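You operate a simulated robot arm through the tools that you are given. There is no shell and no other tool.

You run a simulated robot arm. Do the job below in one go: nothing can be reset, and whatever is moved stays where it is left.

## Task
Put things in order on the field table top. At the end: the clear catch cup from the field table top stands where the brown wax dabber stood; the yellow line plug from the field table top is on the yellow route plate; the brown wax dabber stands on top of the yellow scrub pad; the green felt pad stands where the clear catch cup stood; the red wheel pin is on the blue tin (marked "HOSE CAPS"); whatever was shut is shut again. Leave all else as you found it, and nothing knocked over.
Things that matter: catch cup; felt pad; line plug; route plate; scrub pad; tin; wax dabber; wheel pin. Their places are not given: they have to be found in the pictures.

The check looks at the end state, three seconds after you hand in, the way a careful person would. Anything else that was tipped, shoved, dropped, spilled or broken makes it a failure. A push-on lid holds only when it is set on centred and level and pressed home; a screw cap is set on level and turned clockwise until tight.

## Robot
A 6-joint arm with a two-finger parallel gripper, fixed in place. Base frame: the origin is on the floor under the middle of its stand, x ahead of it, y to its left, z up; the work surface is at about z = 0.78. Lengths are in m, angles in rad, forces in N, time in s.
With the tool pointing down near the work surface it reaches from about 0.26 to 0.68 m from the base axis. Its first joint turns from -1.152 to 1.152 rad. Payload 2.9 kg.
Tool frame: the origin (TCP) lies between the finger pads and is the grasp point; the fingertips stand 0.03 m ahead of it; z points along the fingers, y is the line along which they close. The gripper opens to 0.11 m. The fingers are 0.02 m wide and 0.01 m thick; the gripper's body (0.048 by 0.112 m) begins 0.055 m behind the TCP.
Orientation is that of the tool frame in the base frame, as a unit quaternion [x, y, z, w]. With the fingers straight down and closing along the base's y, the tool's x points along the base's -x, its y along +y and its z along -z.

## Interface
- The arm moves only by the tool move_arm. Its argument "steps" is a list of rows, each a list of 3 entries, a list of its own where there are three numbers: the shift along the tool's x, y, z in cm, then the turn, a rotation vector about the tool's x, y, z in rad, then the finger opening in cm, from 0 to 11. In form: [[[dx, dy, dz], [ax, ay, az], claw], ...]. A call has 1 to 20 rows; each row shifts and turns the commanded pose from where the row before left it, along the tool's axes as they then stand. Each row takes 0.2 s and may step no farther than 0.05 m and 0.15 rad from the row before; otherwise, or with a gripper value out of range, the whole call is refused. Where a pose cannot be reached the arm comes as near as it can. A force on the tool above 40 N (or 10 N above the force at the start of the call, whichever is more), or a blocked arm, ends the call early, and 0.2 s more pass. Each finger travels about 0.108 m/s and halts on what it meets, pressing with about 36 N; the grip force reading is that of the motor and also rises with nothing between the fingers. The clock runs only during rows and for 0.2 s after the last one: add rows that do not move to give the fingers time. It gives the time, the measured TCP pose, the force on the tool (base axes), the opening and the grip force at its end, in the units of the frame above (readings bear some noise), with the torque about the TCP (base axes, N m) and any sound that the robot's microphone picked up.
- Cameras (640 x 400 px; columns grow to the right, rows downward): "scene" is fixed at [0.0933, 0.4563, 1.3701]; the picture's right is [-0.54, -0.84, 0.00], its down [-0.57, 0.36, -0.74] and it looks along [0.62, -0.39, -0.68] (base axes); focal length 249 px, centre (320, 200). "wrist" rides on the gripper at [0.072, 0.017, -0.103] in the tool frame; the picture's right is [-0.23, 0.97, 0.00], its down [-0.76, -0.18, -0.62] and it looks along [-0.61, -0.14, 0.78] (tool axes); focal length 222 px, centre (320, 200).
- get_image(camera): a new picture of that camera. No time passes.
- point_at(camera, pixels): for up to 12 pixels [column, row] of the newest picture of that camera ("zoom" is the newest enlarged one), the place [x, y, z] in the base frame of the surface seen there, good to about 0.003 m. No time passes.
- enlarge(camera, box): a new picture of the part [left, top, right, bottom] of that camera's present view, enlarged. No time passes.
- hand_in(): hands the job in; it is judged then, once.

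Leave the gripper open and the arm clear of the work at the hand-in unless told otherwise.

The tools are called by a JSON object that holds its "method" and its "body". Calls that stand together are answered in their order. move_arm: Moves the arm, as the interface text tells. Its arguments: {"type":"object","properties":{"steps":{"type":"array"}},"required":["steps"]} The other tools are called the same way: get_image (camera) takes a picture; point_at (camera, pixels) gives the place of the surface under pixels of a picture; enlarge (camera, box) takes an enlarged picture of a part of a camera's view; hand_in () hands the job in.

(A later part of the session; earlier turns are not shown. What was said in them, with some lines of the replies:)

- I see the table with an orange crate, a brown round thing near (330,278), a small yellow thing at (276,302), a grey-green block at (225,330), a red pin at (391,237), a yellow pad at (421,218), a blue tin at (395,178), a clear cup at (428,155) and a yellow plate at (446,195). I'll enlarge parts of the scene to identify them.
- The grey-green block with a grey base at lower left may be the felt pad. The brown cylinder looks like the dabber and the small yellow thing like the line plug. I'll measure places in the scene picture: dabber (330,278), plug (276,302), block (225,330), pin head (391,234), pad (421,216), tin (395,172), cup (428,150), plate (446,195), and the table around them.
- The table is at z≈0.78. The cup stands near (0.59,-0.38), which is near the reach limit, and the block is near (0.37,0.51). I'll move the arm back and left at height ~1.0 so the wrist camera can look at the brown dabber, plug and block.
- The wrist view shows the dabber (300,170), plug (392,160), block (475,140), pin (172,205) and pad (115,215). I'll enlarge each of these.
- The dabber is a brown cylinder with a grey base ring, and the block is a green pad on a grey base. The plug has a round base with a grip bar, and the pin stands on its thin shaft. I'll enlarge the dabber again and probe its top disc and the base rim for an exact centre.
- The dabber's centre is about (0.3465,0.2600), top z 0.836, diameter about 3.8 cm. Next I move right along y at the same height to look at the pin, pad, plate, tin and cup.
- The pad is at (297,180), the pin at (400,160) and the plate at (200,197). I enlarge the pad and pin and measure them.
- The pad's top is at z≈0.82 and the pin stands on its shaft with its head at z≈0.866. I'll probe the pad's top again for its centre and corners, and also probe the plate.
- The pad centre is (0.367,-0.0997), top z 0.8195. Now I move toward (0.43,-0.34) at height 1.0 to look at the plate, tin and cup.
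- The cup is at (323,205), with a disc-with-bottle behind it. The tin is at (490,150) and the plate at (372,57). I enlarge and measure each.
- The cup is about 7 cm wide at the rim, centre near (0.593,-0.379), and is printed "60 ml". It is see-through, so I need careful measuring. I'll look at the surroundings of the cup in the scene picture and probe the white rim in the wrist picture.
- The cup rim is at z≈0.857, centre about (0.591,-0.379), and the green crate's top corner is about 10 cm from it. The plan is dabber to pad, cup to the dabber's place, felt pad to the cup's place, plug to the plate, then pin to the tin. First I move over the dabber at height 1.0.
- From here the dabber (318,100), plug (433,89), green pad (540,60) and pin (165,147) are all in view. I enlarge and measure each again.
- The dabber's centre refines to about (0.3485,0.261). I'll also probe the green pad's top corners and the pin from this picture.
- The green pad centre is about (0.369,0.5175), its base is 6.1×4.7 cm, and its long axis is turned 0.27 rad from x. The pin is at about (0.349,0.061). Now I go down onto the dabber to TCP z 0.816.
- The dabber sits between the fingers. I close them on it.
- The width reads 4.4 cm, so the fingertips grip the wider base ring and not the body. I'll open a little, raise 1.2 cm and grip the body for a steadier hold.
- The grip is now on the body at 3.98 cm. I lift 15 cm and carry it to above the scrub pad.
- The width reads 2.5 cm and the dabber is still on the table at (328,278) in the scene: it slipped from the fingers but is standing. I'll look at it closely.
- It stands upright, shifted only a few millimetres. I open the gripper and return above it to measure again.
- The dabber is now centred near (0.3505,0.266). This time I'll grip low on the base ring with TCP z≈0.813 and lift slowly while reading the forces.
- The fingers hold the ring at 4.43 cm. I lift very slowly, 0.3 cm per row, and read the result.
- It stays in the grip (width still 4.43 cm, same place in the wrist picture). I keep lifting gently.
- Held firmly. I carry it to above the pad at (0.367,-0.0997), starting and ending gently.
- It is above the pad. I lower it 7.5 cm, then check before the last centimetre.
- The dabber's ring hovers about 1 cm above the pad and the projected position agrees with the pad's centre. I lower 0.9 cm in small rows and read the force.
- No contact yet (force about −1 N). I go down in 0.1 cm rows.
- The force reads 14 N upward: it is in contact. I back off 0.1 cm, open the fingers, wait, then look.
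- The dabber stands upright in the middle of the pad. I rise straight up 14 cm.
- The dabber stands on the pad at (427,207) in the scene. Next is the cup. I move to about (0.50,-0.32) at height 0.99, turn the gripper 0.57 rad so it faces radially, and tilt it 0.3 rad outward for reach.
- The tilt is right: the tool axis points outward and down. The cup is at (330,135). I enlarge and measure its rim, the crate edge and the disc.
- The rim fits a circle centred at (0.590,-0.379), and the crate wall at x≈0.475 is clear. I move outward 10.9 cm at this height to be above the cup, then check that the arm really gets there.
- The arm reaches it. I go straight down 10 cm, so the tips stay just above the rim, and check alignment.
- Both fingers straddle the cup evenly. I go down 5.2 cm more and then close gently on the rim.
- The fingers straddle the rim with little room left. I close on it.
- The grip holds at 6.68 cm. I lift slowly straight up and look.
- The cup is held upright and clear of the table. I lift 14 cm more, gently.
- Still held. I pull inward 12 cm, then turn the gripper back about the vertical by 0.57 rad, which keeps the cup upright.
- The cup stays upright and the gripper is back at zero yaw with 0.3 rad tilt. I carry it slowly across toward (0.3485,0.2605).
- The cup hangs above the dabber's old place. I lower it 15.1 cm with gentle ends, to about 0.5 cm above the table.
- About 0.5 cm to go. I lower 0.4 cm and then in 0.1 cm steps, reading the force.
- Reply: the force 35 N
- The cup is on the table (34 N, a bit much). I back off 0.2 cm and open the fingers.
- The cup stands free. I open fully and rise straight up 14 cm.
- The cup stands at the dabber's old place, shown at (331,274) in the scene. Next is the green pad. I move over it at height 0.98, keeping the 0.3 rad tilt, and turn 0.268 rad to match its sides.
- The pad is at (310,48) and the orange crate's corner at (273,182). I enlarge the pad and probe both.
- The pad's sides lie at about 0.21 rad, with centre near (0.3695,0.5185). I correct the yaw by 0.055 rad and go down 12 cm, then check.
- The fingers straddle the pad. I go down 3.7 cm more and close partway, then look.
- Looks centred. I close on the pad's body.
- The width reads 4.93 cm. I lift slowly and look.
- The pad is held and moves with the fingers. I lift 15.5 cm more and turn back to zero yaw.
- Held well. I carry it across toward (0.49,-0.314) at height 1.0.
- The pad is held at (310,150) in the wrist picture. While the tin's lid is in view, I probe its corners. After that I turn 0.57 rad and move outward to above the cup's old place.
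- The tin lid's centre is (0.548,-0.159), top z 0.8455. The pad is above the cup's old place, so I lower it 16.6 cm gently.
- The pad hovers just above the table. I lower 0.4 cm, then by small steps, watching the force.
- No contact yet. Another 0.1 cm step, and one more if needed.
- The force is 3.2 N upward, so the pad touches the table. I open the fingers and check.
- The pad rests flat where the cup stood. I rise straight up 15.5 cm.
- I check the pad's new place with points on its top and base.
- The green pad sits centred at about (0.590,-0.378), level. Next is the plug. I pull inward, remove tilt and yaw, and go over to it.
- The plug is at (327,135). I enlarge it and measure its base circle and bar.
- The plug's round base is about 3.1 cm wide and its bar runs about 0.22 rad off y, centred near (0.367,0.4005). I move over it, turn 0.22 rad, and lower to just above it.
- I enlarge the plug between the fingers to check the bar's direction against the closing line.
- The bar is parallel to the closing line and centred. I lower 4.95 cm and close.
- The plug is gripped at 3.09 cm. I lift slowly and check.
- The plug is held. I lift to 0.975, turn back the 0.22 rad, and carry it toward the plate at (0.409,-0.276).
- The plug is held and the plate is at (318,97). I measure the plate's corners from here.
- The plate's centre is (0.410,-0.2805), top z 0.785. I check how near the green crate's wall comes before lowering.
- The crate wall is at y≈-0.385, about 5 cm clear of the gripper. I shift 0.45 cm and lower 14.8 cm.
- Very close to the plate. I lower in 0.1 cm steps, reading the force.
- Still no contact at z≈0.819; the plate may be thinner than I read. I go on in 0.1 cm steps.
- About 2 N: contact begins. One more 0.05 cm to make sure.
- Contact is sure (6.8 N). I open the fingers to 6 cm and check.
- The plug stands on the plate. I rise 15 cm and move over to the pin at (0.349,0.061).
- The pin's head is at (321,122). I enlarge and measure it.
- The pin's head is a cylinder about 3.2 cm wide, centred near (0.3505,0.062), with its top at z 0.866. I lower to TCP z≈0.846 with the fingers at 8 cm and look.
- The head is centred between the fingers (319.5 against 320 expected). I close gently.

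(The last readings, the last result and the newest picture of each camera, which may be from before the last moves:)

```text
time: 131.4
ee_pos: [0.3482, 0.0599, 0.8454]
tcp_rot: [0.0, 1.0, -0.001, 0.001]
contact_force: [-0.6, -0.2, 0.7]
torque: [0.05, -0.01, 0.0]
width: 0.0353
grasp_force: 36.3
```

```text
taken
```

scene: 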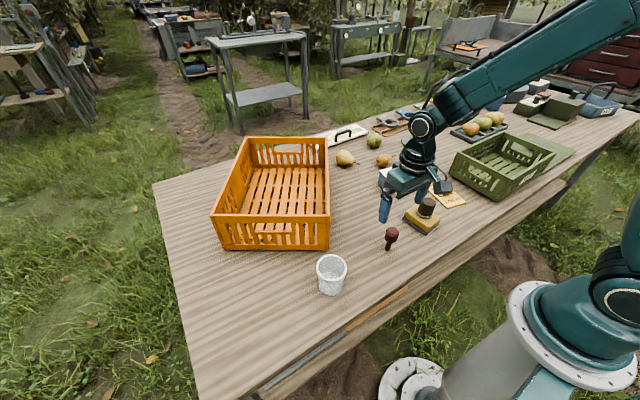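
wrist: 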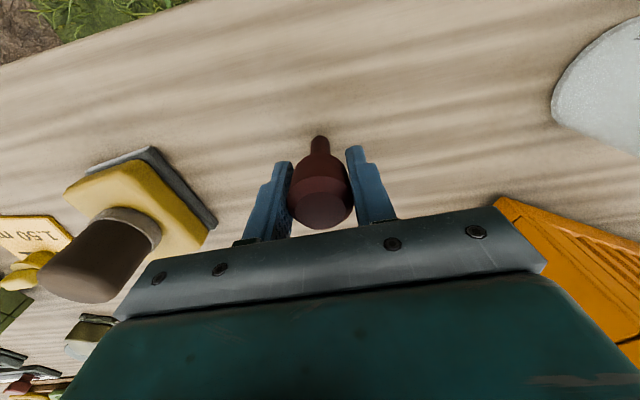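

The head is gripped at 3.53 cm. I lift slowly and check.

{"method": "move_arm", "body": {"steps": [[[0, 0, -0.2], [0, 0, 0], 2], [[0, 0, -0.3], [0, 0, 0], 2], [[0, 0, -0.4], [0, 0, 0], 2], [[0, 0, -0.6], [0, 0, 0], 2], [[0, 0, -0.6], [0, 0, 0], 2], [[0, 0, 0], [0, 0, 0], 2]]}}

{"method": "get_image", "body": {"camera": "wrist"}}

{"method": "enlarge", "body": {"camera": "scene", "box": [345, 190, 435, 270]}}

```text
time: 132.8
ee_pos: [0.3483, 0.0602, 0.865]
tcp_rot: [0.0, 1.0, -0.001, 0.0]
contact_force: [-1.8, 0.2, 0.1]
torque: [0.03, 0.0, -0.02]
width: 0.035
grasp_force: 35.8
```

```text
taken
```

wrist: 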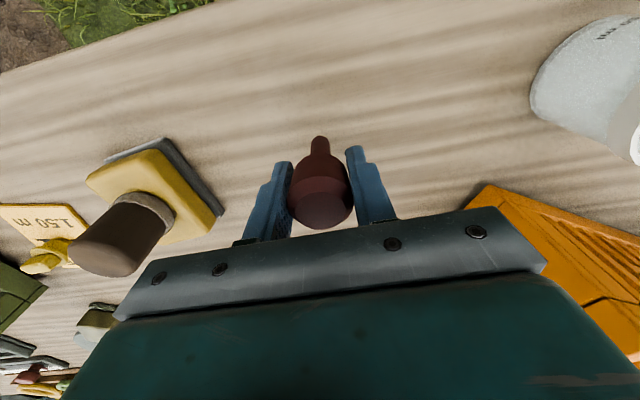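

```text
5.00 times, centred on (390, 230) of scene
```

zoom: 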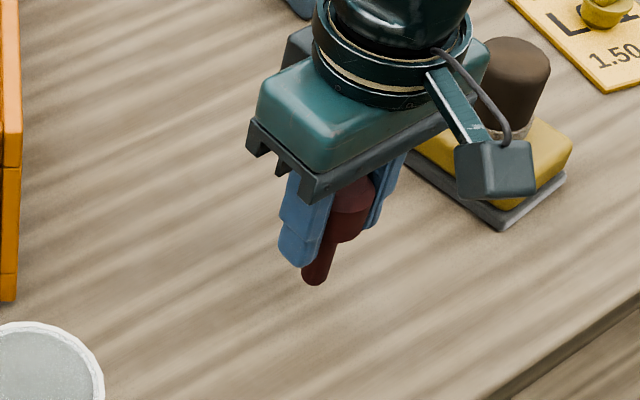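

The pin hangs upright in the grip. I lift 11.3 cm and carry it to above the tin lid's centre (0.548,-0.159).

{"method": "move_arm", "body": {"steps": [[[0, 0, -1], [0, 0, 0], 2], [[0, 0, -1.8], [0, 0, 0], 2], [[0, 0, -2], [0, 0, 0], 2], [[0, 0, -2], [0, 0, 0], 2], [[0, 0, -2], [0, 0, 0], 2], [[0, 0, -1.5], [0, 0, 0], 2], [[0, 0, -1], [0, 0, 0], 2], [[0, 0, 0], [0, 0, 0], 2]]}}

{"method": "move_arm", "body": {"steps": [[[-0.8, -0.9, 0], [0, 0, 0], 2], [[-1.5, -1.7, 0], [0, 0, 0], 2], [[-1.75, -1.95, 0], [0, 0, 0], 2], [[-1.75, -1.95, 0], [0, 0, 0], 2], [[-1.75, -1.95, 0], [0, 0, 0], 2], [[-1.75, -1.95, 0], [0, 0, 0], 2], [[-1.75, -1.95, 0], [0, 0, 0], 2], [[-1.75, -1.95, 0], [0, 0, 0], 2], [[-1.75, -1.95, 0], [0, 0, 0], 2], [[-1.75, -1.95, 0], [0, 0, 0], 2], [[-1.75, -1.95, 0], [0, 0, 0], 2], [[-1.1, -1.25, 0], [0, 0, 0], 2], [[-0.6, -0.7, 0], [0, 0, 0], 2], [[0, 0, 0], [0, 0, 0], 2], [[0, 0, 0], [0, 0, 0], 2]]}}

{"method": "get_image", "body": {"camera": "wrist"}}

{"method": "get_image", "body": {"camera": "scene"}}

```text
time: 134.6
ee_pos: [0.3485, 0.0614, 0.9782]
tcp_rot: [0.0, 1.0, 0.0, 0.0]
contact_force: [-0.1, 0.1, -0.6]
torque: [0.0, 0.0, 0.01]
width: 0.0348
grasp_force: 35.9
```

```text
time: 137.8
ee_pos: [0.5462, -0.1607, 0.978]
tcp_rot: [0.0, 1.0, -0.001, -0.001]
contact_force: [0.4, -0.5, -0.9]
torque: [0.01, 0.01, -0.04]
width: 0.0349
grasp_force: 35.6
```

```text
taken
```

wrist: 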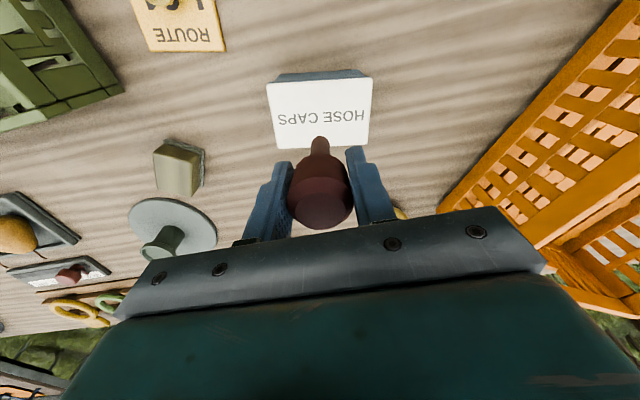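

```text
taken
```

scene: 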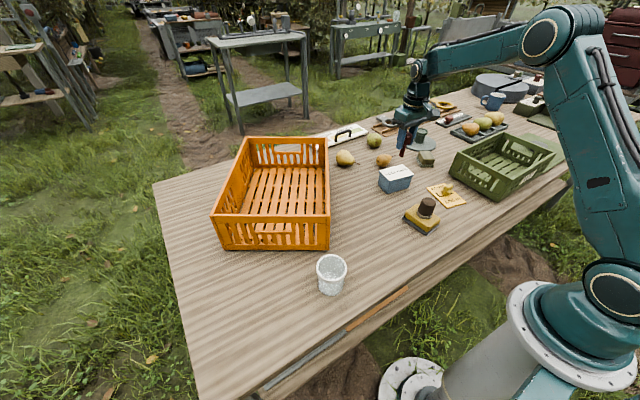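

The pin is held over the tin. I measure the lid's corners once more from here.

{"method": "point_at", "body": {"camera": "wrist", "pixels": [[269, 85], [369, 81], [366, 142], [279, 145], [318, 100], [290, 120], [350, 120]]}}

{"method": "enlarge", "body": {"camera": "wrist", "box": [240, 60, 400, 170]}}

```text
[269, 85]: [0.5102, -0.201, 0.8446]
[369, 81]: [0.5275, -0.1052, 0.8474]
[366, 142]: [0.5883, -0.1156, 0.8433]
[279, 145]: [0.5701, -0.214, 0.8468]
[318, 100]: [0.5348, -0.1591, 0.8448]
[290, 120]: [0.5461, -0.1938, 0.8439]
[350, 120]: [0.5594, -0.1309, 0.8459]
```

```text
3.64 times, centred on (320, 115) of wrist
```

zoom: 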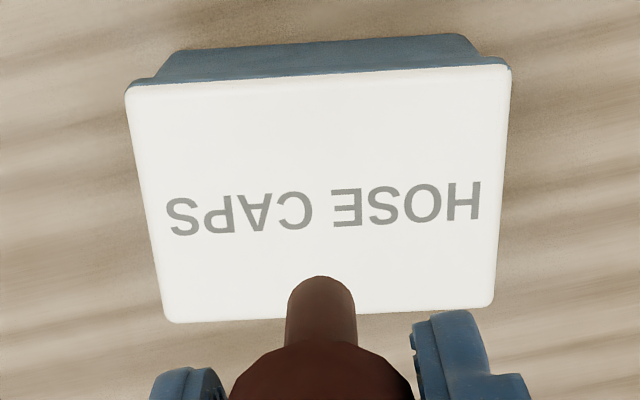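

The lid's centre is (0.549,-0.159), right under the pin. I lower 6 cm, then step down with force checks.

{"method": "move_arm", "body": {"steps": [[[-0.1, 0, 0.5], [0, 0, 0], 2], [[0, 0, 1], [0, 0, 0], 2], [[0, 0, 1.2], [0, 0, 0], 2], [[0, 0, 1.2], [0, 0, 0], 2], [[0, 0, 1], [0, 0, 0], 2], [[0, 0, 0.7], [0, 0, 0], 2], [[0, 0, 0.4], [0, 0, 0], 2], [[0, 0, 0], [0, 0, 0], 2]]}}

{"method": "enlarge", "body": {"camera": "scene", "box": [350, 120, 440, 200]}}

{"method": "get_image", "body": {"camera": "wrist"}}

```text
time: 139.6
ee_pos: [0.5468, -0.1599, 0.9173]
tcp_rot: [0.0, 1.0, -0.001, 0.001]
contact_force: [-0.3, -0.3, 0.2]
torque: [0.0, 0.02, 0.01]
width: 0.035
grasp_force: 36.0
```

```text
5.00 times, centred on (395, 160) of scene
```

zoom: 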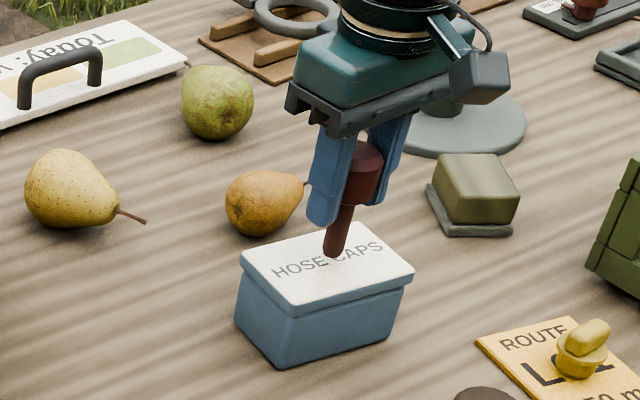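

```text
taken
```

wrist: 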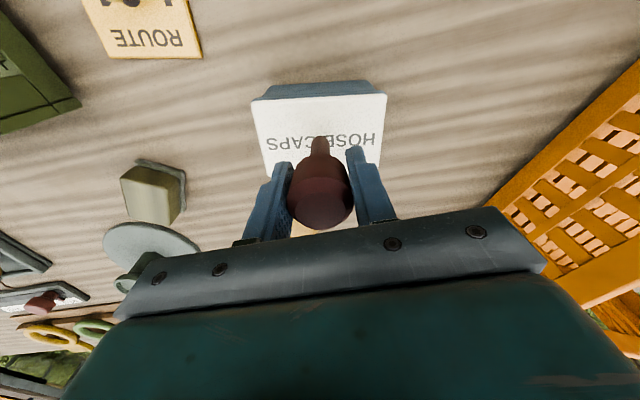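

The pin's tip is close above the lid. I step down 0.5 cm, then 0.1 cm at a time.

{"method": "move_arm", "body": {"steps": [[[0, 0, 0.25], [0, 0, 0], 2], [[0, 0, 0.25], [0, 0, 0], 2], [[0, 0, 0], [0, 0, 0], 2]]}}

{"method": "move_arm", "body": {"steps": [[[0, 0, 0.1], [0, 0, 0], 2], [[0, 0, 0], [0, 0, 0], 2]]}}

{"method": "move_arm", "body": {"steps": [[[0, 0, 0.1], [0, 0, 0], 2], [[0, 0, 0], [0, 0, 0], 2]]}}

```text
time: 140.4
ee_pos: [0.5469, -0.1603, 0.9126]
tcp_rot: [-0.001, 1.0, -0.001, 0.0]
contact_force: [-0.2, -0.2, -0.3]
torque: [0.01, 0.03, 0.02]
width: 0.0351
grasp_force: 36.0
```

```text
time: 141.0
ee_pos: [0.5471, -0.1601, 0.9112]
tcp_rot: [-0.001, 1.0, -0.001, 0.0]
contact_force: [0.8, -0.4, -1.3]
torque: [0.0, 0.0, 0.03]
width: 0.0351
grasp_force: 35.8
```

```text
time: 141.6
ee_pos: [0.548, -0.1607, 0.9113]
tcp_rot: [0.0, 1.0, -0.001, 0.0]
contact_force: [0.8, 0.2, -1.2]
torque: [0.02, 0.01, 0.01]
width: 0.0351
grasp_force: 35.9
```

No contact yet. Another 0.1 cm.

{"method": "move_arm", "body": {"steps": [[[0, 0, 0.1], [0, 0, 0], 2], [[0, 0, 0], [0, 0, 0], 2]]}}

```text
time: 142.2
ee_pos: [0.5466, -0.1605, 0.9107]
tcp_rot: [0.0, 1.0, -0.001, 0.001]
contact_force: [1.0, -0.6, 4.7]
torque: [-0.07, -0.03, 0.04]
width: 0.0349
grasp_force: 35.4
```

Contact at 4.7 N. I check the pin is straight, then open slowly.

{"method": "enlarge", "body": {"camera": "scene", "box": [370, 130, 430, 190]}}

{"method": "move_arm", "body": {"steps": [[[0, 0, 0], [0, 0, 0], 3.4], [[0, 0, 0], [0, 0, 0], 3.7], [[0, 0, 0], [0, 0, 0], 4.1], [[0, 0, 0], [0, 0, 0], 4.6], [[0, 0, 0], [0, 0, 0], 5.4], [[0, 0, 0], [0, 0, 0], 6.2], [[0, 0, 0], [0, 0, 0], 6.2]]}}

{"method": "get_image", "body": {"camera": "wrist"}}

{"method": "enlarge", "body": {"camera": "scene", "box": [360, 120, 440, 200]}}

```text
6.67 times, centred on (400, 160) of scene
```

zoom: 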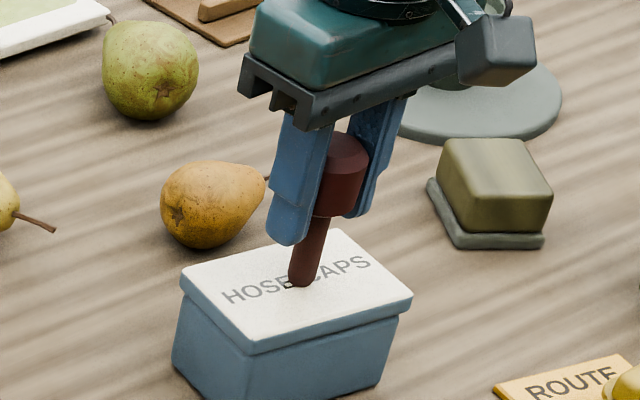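

```text
time: 143.8
ee_pos: [0.5461, -0.1599, 0.9103]
tcp_rot: [-0.001, 1.0, -0.001, 0.0]
contact_force: [-0.3, -0.2, -0.2]
torque: [0.0, 0.02, 0.04]
width: 0.0618
grasp_force: 0.0
```

```text
taken
```

wrist: 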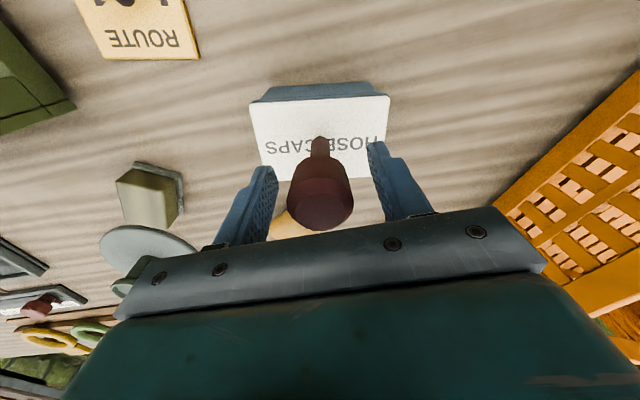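

```text
5.00 times, centred on (400, 160) of scene
```

zoom: 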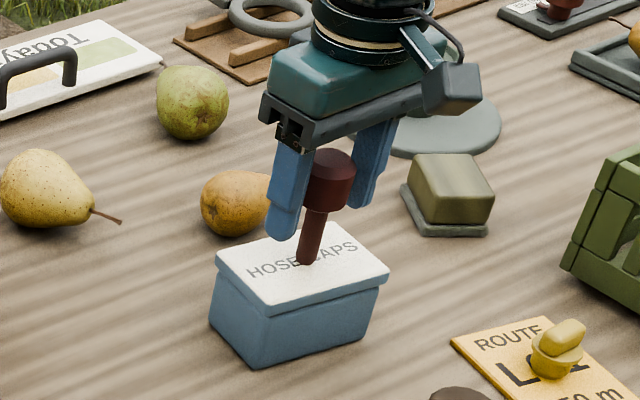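

The pin stands free on the lid. I rise straight up, slowly at first.

{"method": "move_arm", "body": {"steps": [[[0, 0, -0.5], [0, 0, 0], 6.2], [[0, 0, -1], [0, 0, 0], 6.2], [[0, 0, -1.5], [0, 0, 0], 6.2], [[0, 0, -2], [0, 0, 0], 6.2], [[0, 0, -3], [0, 0, 0], 7], [[0, 0, -4], [0, 0, 0], 9], [[0, 0, 0], [0, 0, 0], 11], [[0, 0, 0], [0, 0, 0], 11]]}}

{"method": "get_image", "body": {"camera": "scene"}}

{"method": "get_image", "body": {"camera": "wrist"}}

```text
time: 145.6
ee_pos: [0.5471, -0.1597, 1.0302]
tcp_rot: [0.0, 1.0, 0.0, 0.001]
contact_force: [-0.1, 0.0, 0.0]
torque: [0.0, 0.02, 0.01]
width: 0.1099
grasp_force: 0.0
```

```text
taken
```

scene: 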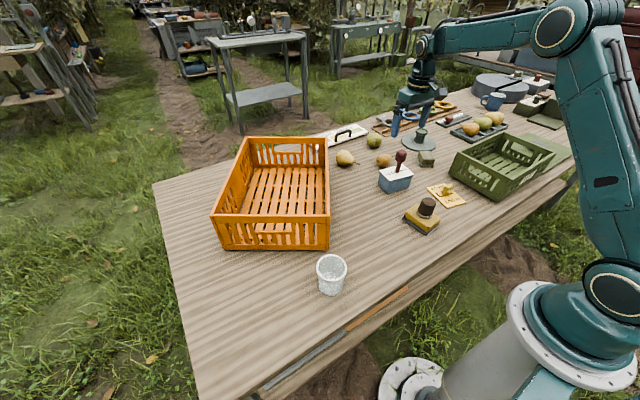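

```text
taken
```

wrist: 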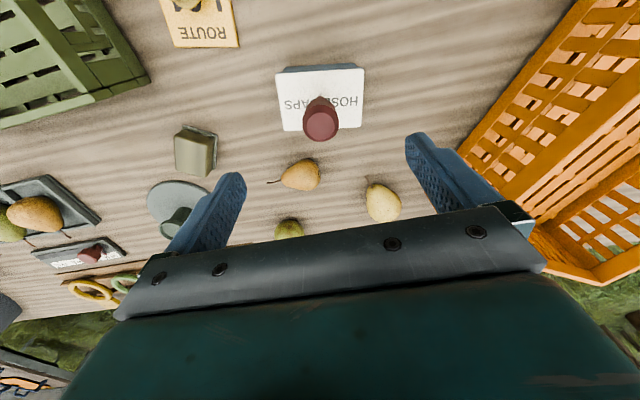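

All things stand. I return the arm to about its start pose, clear of the work, and inspect each item once more.

{"method": "move_arm", "body": {"steps": [[[0, 0, -4.3], [0, 0, 0], 11], [[0.88, 3.74, 0], [0, 0, 0], 11], [[0.88, 3.74, 0], [0, 0, 0], 11], [[0.88, 3.74, 0], [0, 0, 0], 11], [[0.88, 3.74, 0], [0, 0, 0], 11], [[0.88, 3.74, 0], [0, 0, 0], 11], [[0.88, 3.74, 0], [0, 0, 0], 11], [[0.88, 3.74, 0], [0, 0, 0], 11], [[0.88, 3.74, 0], [0, 0, 0], 11], [[0, 0, 0], [0, 0, 0], 11], [[0, 0, 0], [0, 0, 0], 11]]}}

{"method": "get_image", "body": {"camera": "scene"}}

{"method": "enlarge", "body": {"camera": "scene", "box": [370, 120, 490, 240]}}

{"method": "enlarge", "body": {"camera": "scene", "box": [290, 240, 370, 310]}}

{"method": "get_image", "body": {"camera": "wrist"}}

```text
time: 148.0
ee_pos: [0.4777, 0.1402, 1.0733]
tcp_rot: [0.0, 1.0, -0.001, -0.001]
contact_force: [-0.6, -0.4, 0.1]
torque: [0.03, 0.01, -0.03]
width: 0.11
grasp_force: 0.2
```

```text
taken
```

scene: 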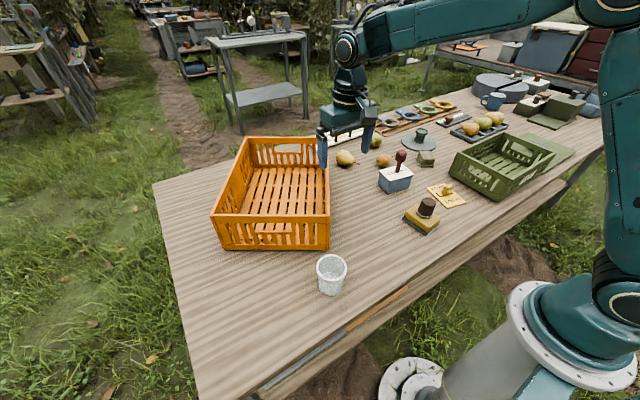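

```text
3.33 times, centred on (430, 180) of scene
```

zoom: 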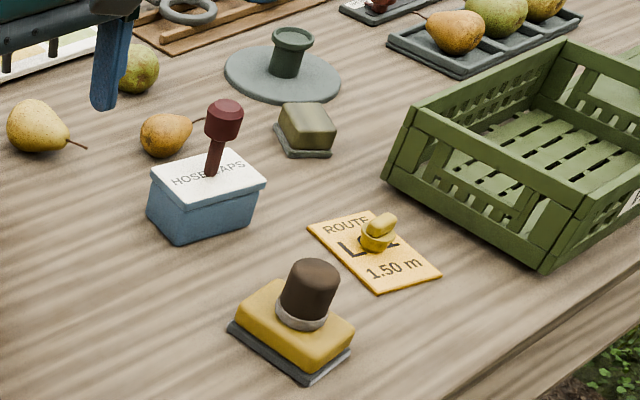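

```text
5.71 times, centred on (330, 275) of scene
```

zoom: 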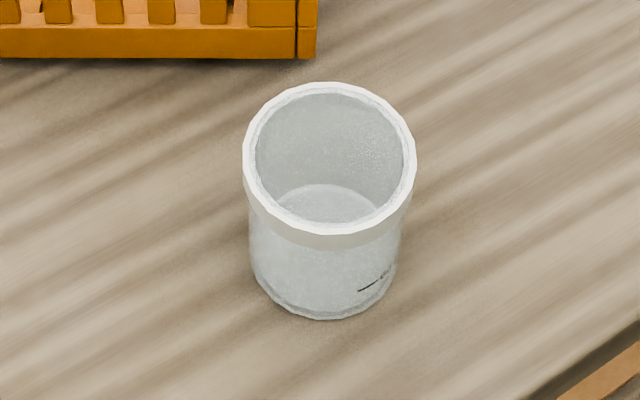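

```text
taken
```

wrist: 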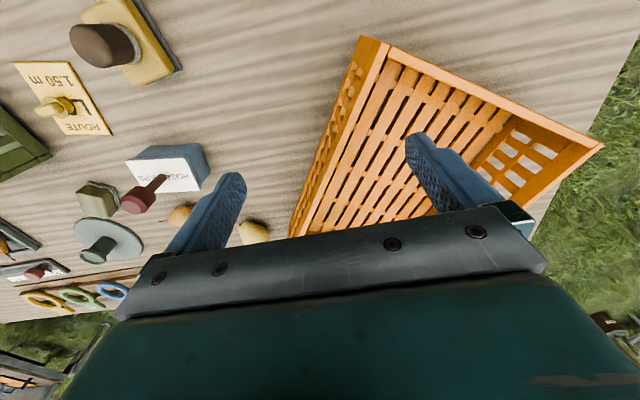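

Everything looks right. I make one last check of the cup's rim position against the dabber's old place (0.3485,0.2605).

{"method": "enlarge", "body": {"camera": "scene", "box": [290, 240, 370, 310]}}

{"method": "point_at", "body": {"camera": "zoom", "pixels": [[249, 160], [411, 160], [330, 88], [330, 228], [275, 110], [385, 110], [275, 210], [385, 210]]}}

```text
5.71 times, centred on (330, 275) of scene
```

zoom: 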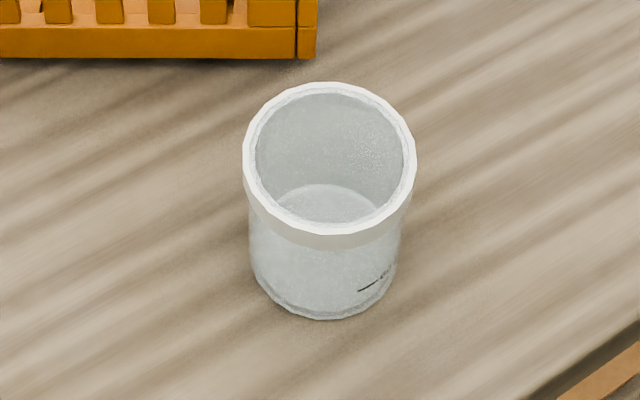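

```text
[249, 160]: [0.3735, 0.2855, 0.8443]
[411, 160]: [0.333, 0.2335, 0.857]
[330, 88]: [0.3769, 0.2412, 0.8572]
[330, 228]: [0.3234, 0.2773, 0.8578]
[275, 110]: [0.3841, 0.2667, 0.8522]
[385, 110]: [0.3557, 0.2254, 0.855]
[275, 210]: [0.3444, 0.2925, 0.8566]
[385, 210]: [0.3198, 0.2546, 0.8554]
```

The cup's rim centre is at about (0.3505,0.260), which matches the dabber's old place. The rest, as last seen:
- The dabber stands on the yellow scrub pad.
- The plug is on the route plate.
- The green pad stands where the cup stood.
- The pin stands on the shut tin.
- The gripper is open and clear.

I hand in.

{"method": "hand_in", "body": {}}

```text
The job is handed in.
```

I handed the job in with every move done. My last pictures showed each thing in place and upright, and the judging result has not come back to me.

| Thing | Where it ended | Check |
|---|---|---|
| Clear catch cup | Where the brown wax dabber stood | Centre read at about (0.3505, 0.260), within a few millimetres of the dabber's old place |
| Yellow line plug | On the yellow route plate | Near the plate's middle |
| Brown wax dabber | On top of the yellow scrub pad | Upright and near the middle of the pad |
| Green felt pad | Where the clear catch cup stood | Centre read at about (0.590, -0.378), lying flat |
| Red wheel pin | On the lid of the blue "HOSE CAPS" tin | Standing upright near the lid's middle |

- **Slip:** the dabber slid out of the fingers on my first lift. It stayed standing on the table and shifted only a few millimetres, and I then gripped it lower and moved it without trouble.
- **Shut things:** I opened nothing, so the tin stayed shut throughout.
- **Everything else:** in the last pictures the crates, pears and other items looked as they were at the start. The arm is back near its starting pose with the gripper open.
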